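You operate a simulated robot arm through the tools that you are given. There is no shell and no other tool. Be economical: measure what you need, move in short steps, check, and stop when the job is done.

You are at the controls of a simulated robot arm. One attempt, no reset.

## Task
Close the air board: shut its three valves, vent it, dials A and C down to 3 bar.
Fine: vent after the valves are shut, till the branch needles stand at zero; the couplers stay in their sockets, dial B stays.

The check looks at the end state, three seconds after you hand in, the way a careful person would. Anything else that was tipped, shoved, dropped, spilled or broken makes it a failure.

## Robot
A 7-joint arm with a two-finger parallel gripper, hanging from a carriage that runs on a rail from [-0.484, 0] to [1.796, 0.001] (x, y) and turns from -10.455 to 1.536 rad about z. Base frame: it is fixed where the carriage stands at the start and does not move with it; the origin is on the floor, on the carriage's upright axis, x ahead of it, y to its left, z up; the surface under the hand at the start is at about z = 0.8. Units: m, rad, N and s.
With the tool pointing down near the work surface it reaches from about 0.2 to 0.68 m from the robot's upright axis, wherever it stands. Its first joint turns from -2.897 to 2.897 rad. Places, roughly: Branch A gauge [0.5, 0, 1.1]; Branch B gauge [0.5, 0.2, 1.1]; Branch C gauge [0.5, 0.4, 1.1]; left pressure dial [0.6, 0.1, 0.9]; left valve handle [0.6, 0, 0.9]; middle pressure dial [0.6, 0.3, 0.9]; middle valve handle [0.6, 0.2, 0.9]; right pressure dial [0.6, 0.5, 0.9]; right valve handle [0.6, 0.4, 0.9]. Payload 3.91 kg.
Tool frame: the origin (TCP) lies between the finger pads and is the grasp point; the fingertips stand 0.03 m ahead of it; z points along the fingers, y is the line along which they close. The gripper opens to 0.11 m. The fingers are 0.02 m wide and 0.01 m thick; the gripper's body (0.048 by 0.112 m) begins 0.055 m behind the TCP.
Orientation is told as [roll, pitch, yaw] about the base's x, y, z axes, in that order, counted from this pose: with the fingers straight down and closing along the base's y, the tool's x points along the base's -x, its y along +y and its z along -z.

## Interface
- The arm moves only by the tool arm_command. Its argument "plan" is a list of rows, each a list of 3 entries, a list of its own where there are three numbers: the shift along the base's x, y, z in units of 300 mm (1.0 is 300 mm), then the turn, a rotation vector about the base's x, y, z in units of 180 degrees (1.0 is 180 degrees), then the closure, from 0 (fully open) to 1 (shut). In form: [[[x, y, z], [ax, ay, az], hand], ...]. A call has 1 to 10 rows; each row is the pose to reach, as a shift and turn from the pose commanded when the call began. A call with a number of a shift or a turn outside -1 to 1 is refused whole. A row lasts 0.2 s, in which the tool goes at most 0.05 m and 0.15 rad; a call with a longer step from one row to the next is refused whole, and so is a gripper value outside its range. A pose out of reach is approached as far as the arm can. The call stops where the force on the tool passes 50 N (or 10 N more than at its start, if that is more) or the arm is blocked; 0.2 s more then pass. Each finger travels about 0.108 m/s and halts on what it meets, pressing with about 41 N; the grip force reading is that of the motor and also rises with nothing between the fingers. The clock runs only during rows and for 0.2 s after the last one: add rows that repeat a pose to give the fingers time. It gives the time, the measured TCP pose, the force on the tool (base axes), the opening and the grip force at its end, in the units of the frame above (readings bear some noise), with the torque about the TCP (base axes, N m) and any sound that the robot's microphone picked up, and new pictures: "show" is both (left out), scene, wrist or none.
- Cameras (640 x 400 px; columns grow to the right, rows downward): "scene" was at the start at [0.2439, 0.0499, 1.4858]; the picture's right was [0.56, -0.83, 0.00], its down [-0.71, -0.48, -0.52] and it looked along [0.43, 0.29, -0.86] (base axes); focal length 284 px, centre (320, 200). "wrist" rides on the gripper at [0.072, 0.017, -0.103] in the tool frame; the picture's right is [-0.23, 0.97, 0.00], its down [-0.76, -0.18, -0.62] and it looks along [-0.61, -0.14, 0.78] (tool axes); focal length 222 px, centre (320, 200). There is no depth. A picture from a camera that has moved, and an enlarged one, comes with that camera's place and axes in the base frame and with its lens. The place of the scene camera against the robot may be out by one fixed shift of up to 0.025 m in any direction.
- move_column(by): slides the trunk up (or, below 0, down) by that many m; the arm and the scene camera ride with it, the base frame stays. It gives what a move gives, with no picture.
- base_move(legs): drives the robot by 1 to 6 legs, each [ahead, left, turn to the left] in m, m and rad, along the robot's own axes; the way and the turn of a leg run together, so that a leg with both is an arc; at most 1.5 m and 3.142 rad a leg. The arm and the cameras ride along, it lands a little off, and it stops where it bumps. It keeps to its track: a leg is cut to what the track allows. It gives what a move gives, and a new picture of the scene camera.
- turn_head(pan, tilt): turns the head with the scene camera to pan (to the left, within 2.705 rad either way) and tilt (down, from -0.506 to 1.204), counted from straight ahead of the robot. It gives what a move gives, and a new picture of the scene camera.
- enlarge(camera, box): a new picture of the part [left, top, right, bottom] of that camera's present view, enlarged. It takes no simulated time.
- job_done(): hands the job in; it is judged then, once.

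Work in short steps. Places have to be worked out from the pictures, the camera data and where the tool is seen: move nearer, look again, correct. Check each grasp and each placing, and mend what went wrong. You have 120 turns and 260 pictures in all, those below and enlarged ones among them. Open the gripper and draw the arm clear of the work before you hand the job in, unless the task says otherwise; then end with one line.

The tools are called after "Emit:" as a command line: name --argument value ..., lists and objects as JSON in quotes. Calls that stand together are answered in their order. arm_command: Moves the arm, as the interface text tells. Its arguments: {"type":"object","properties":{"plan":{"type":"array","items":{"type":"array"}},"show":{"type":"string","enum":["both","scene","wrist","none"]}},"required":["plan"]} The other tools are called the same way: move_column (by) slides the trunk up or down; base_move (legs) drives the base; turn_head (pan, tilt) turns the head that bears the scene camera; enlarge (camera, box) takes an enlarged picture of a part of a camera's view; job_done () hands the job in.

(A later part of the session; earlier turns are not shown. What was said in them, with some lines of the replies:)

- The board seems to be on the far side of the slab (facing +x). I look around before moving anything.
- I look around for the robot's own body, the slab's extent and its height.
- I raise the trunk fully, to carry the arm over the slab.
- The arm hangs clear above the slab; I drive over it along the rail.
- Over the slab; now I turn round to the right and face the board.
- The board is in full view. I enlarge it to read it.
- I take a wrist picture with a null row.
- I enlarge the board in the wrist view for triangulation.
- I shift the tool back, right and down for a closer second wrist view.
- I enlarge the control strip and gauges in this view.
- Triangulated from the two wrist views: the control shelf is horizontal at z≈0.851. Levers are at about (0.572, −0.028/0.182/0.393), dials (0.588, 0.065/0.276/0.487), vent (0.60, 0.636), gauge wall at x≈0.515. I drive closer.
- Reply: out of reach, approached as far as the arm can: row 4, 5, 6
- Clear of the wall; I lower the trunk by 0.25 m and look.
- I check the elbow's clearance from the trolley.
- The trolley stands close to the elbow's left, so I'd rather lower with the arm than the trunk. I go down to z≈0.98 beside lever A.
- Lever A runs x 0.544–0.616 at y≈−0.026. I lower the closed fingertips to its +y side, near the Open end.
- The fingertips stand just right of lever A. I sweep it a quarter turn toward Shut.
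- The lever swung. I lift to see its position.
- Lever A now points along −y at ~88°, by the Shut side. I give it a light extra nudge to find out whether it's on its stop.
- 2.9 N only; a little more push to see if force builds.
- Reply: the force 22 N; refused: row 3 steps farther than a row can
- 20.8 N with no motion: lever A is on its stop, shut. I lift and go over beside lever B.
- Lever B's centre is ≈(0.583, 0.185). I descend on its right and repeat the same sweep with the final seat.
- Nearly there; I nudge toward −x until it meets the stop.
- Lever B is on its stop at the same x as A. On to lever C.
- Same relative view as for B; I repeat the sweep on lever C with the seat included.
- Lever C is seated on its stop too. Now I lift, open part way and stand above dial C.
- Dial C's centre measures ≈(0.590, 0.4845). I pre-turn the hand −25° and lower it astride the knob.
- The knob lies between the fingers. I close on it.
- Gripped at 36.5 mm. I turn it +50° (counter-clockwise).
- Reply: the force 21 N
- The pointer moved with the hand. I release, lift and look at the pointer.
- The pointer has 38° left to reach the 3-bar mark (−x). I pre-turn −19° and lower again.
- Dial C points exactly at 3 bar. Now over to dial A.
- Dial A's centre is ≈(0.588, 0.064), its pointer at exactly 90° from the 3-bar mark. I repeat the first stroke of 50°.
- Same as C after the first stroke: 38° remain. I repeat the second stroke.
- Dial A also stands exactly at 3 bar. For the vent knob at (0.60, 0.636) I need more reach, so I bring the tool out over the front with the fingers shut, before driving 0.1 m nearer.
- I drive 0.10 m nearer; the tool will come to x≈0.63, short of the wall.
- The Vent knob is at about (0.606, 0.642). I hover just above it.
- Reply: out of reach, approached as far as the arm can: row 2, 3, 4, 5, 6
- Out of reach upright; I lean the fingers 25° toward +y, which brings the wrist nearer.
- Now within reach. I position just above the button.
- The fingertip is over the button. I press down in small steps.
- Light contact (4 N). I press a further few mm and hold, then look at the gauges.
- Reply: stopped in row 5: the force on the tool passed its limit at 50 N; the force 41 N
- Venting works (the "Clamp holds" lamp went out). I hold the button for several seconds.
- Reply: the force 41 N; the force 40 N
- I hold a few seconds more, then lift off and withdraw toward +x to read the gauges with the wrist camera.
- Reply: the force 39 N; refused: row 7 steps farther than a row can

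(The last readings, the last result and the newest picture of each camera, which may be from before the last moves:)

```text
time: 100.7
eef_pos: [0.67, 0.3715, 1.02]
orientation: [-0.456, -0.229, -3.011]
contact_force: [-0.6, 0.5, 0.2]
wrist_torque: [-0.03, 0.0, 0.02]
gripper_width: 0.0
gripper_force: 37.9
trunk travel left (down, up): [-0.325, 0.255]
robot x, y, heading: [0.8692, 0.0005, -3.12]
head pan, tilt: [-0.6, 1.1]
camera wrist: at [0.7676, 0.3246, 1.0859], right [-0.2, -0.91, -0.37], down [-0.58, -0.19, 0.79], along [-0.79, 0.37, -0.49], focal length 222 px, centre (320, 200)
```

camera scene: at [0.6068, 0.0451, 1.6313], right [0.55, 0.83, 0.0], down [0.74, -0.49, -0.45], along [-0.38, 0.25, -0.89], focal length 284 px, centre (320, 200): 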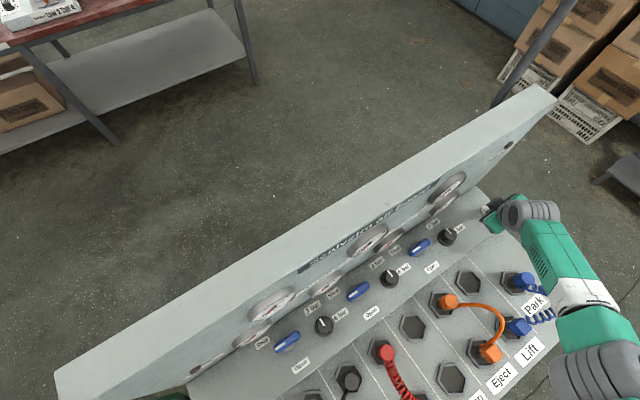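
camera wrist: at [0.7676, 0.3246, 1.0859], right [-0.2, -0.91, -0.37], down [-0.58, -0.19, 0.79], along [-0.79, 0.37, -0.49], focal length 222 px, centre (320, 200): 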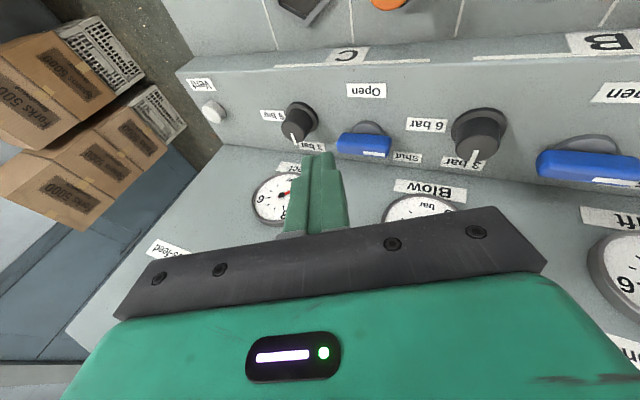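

I undo the sideways tilt and drive back 0.28 m for a clear frontal view of the gauges.

Emit:
arm_command --plan '[[[0, 0, 0.05], [-0.04, 0, 0], 1], [[0, 0, 0.1], [-0.08, 0, 0], 1], [[0, 0, 0.1], [-0.12, 0, 0], 1], [[0, 0, 0.1], [-0.139, 0, 0], 1]]' --show "none"

Emit:
base_move --legs '[[-0.35, 0, 0]]'

Emit:
turn_head --pan -0.2 --tilt 0.8

Emit:
enlarge --camera "scene" --box '[120, 150, 520, 400]'

```text
time: 101.7
eef_pos: [0.6711, 0.3723, 1.0492]
orientation: [-0.004, -0.262, -3.121]
contact_force: [-0.3, -0.9, -0.1]
wrist_torque: [0.0, 0.02, -0.02]
gripper_width: 0.0
gripper_force: 38.2
trunk travel left (down, up): [-0.325, 0.255]
robot x, y, heading: [0.8721, 0.0007, -3.122]
head pan, tilt: [-0.6, 1.1]
```

```text
time: 104.0
eef_pos: [1.0186, 0.3735, 1.0495]
orientation: [-0.005, -0.263, -3.121]
contact_force: [-0.5, -0.7, -0.3]
wrist_torque: [-0.02, -0.04, 0.0]
gripper_width: 0.0004
gripper_force: 37.9
trunk travel left (down, up): [-0.325, 0.255]
robot x, y, heading: [1.2166, -0.0006, -3.119]
head pan, tilt: [-0.6, 1.1]
camera scene: at [0.9524, 0.0442, 1.6312], right [0.55, 0.83, 0.0], down [0.74, -0.49, -0.45], along [-0.38, 0.25, -0.89], focal length 284 px, centre (320, 200)
```

scene: 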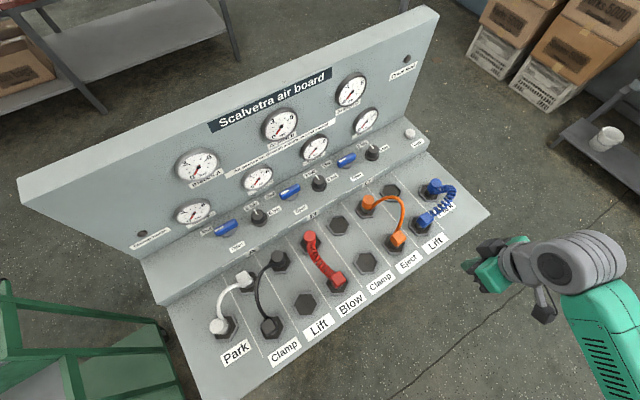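

```text
time: 104.8
eef_pos: [1.0164, 0.3727, 1.0491]
orientation: [-0.005, -0.262, -3.12]
contact_force: [-0.6, 0.4, 0.9]
wrist_torque: [0.03, -0.03, 0.01]
gripper_width: 0.0002
gripper_force: 37.7
trunk travel left (down, up): [-0.325, 0.255]
robot x, y, heading: [1.2148, -0.0001, -3.125]
head pan, tilt: [-0.201, 0.799]
camera scene: at [0.9258, 0.0242, 1.6529], right [0.18, 0.98, 0.0], down [0.71, -0.13, -0.7], along [-0.68, 0.13, -0.72], focal length 284 px, centre (320, 200)
```

scene: 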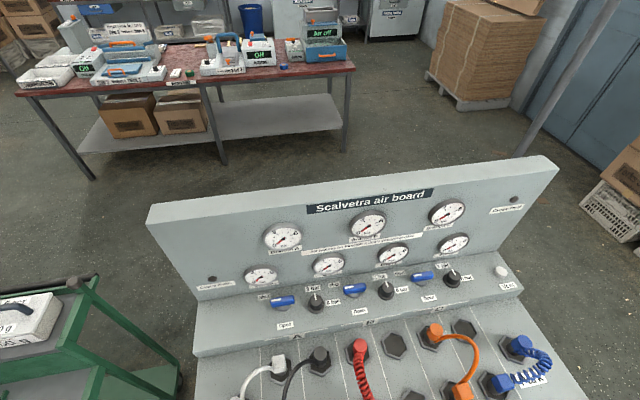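

```text
1.60 times, centred on (320, 275) of scene
camera zoom: at [0.9258, 0.0242, 1.6529], right [0.18, 0.98, 0.0], down [0.71, -0.13, -0.7], along [-0.68, 0.13, -0.72], focal length 454 px, centre (320, 80)
```

zoom: 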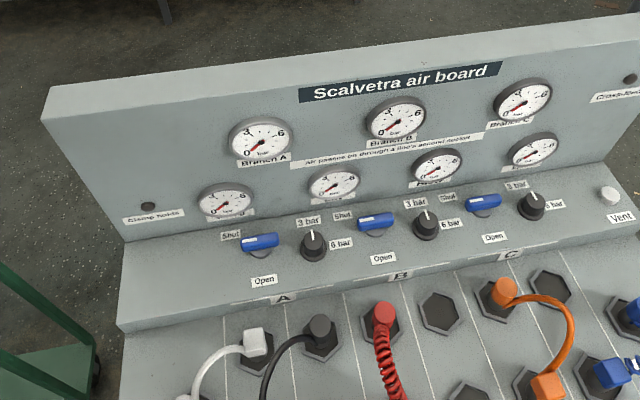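

All needles seem low; I enlarge the gauges and controls to make sure.

Emit:
enlarge --camera "scene" --box '[225, 190, 385, 310]'

Emit:
enlarge --camera "scene" --box '[345, 180, 505, 300]'

```text
3.33 times, centred on (305, 250) of scene
camera zoom: at [0.9258, 0.0242, 1.6529], right [0.18, 0.98, 0.0], down [0.71, -0.13, -0.7], along [-0.68, 0.13, -0.72], focal length 947 px, centre (370, 33)
```

zoom: 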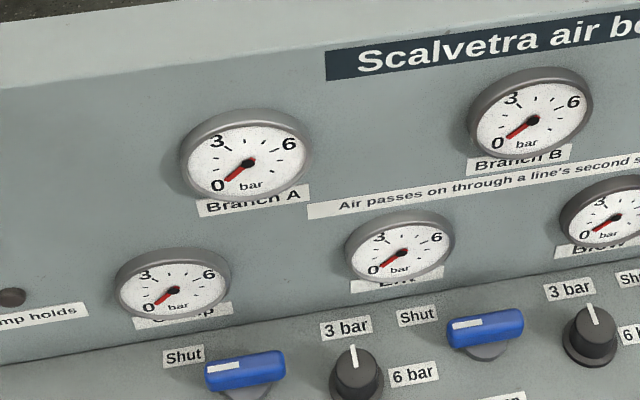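

```text
3.33 times, centred on (425, 240) of scene
camera zoom: at [0.9258, 0.0242, 1.6529], right [0.18, 0.98, 0.0], down [0.71, -0.13, -0.7], along [-0.68, 0.13, -0.72], focal length 947 px, centre (-30, 67)
```

zoom: 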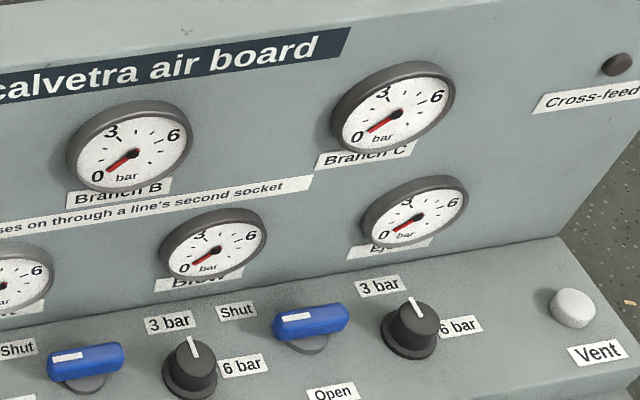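

All needles stand at zero, the three levers are shut and the three dials are at 3 bar, with the couplers in place. I open the gripper, clear of the work.

Emit:
arm_command --plan '[[[0, 0, 0.05], [0, 0, 0], 0.5], [[0, 0, 0.1], [0, 0, 0], 0], [[0, 0, 0.1], [0, 0, 0], 0], [[0, 0, 0.1], [0, 0, 0], 0]]' --show "scene"

```text
time: 105.8
eef_pos: [1.0173, 0.3724, 1.0802]
orientation: [-0.008, -0.261, -3.121]
contact_force: [0.7, 0.7, 0.3]
wrist_torque: [0.02, 0.02, 0.01]
gripper_width: 0.11
gripper_force: 0.0
trunk travel left (down, up): [-0.325, 0.255]
robot x, y, heading: [1.2182, 0.0031, -3.123]
head pan, tilt: [-0.201, 0.799]
camera scene: at [0.9258, 0.0241, 1.6529], right [0.18, 0.98, 0.0], down [0.7, -0.13, -0.7], along [-0.69, 0.13, -0.72], focal length 284 px, centre (320, 200)
```

scene: 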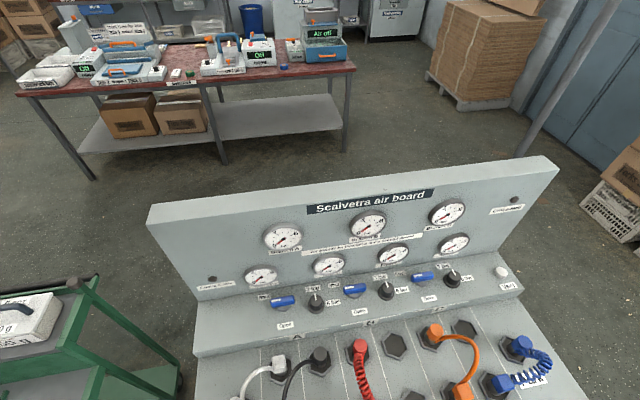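

The gripper is open, the arm is clear and the needles are still at zero. I hand in.

Emit:
job_done

```text
The job is handed in.
```

The air board is closed: all three valves are shut against their stops, it was vented afterwards until every needle stood at zero, dials A and C are down to 3 bar, and dial B and the couplers were left alone.
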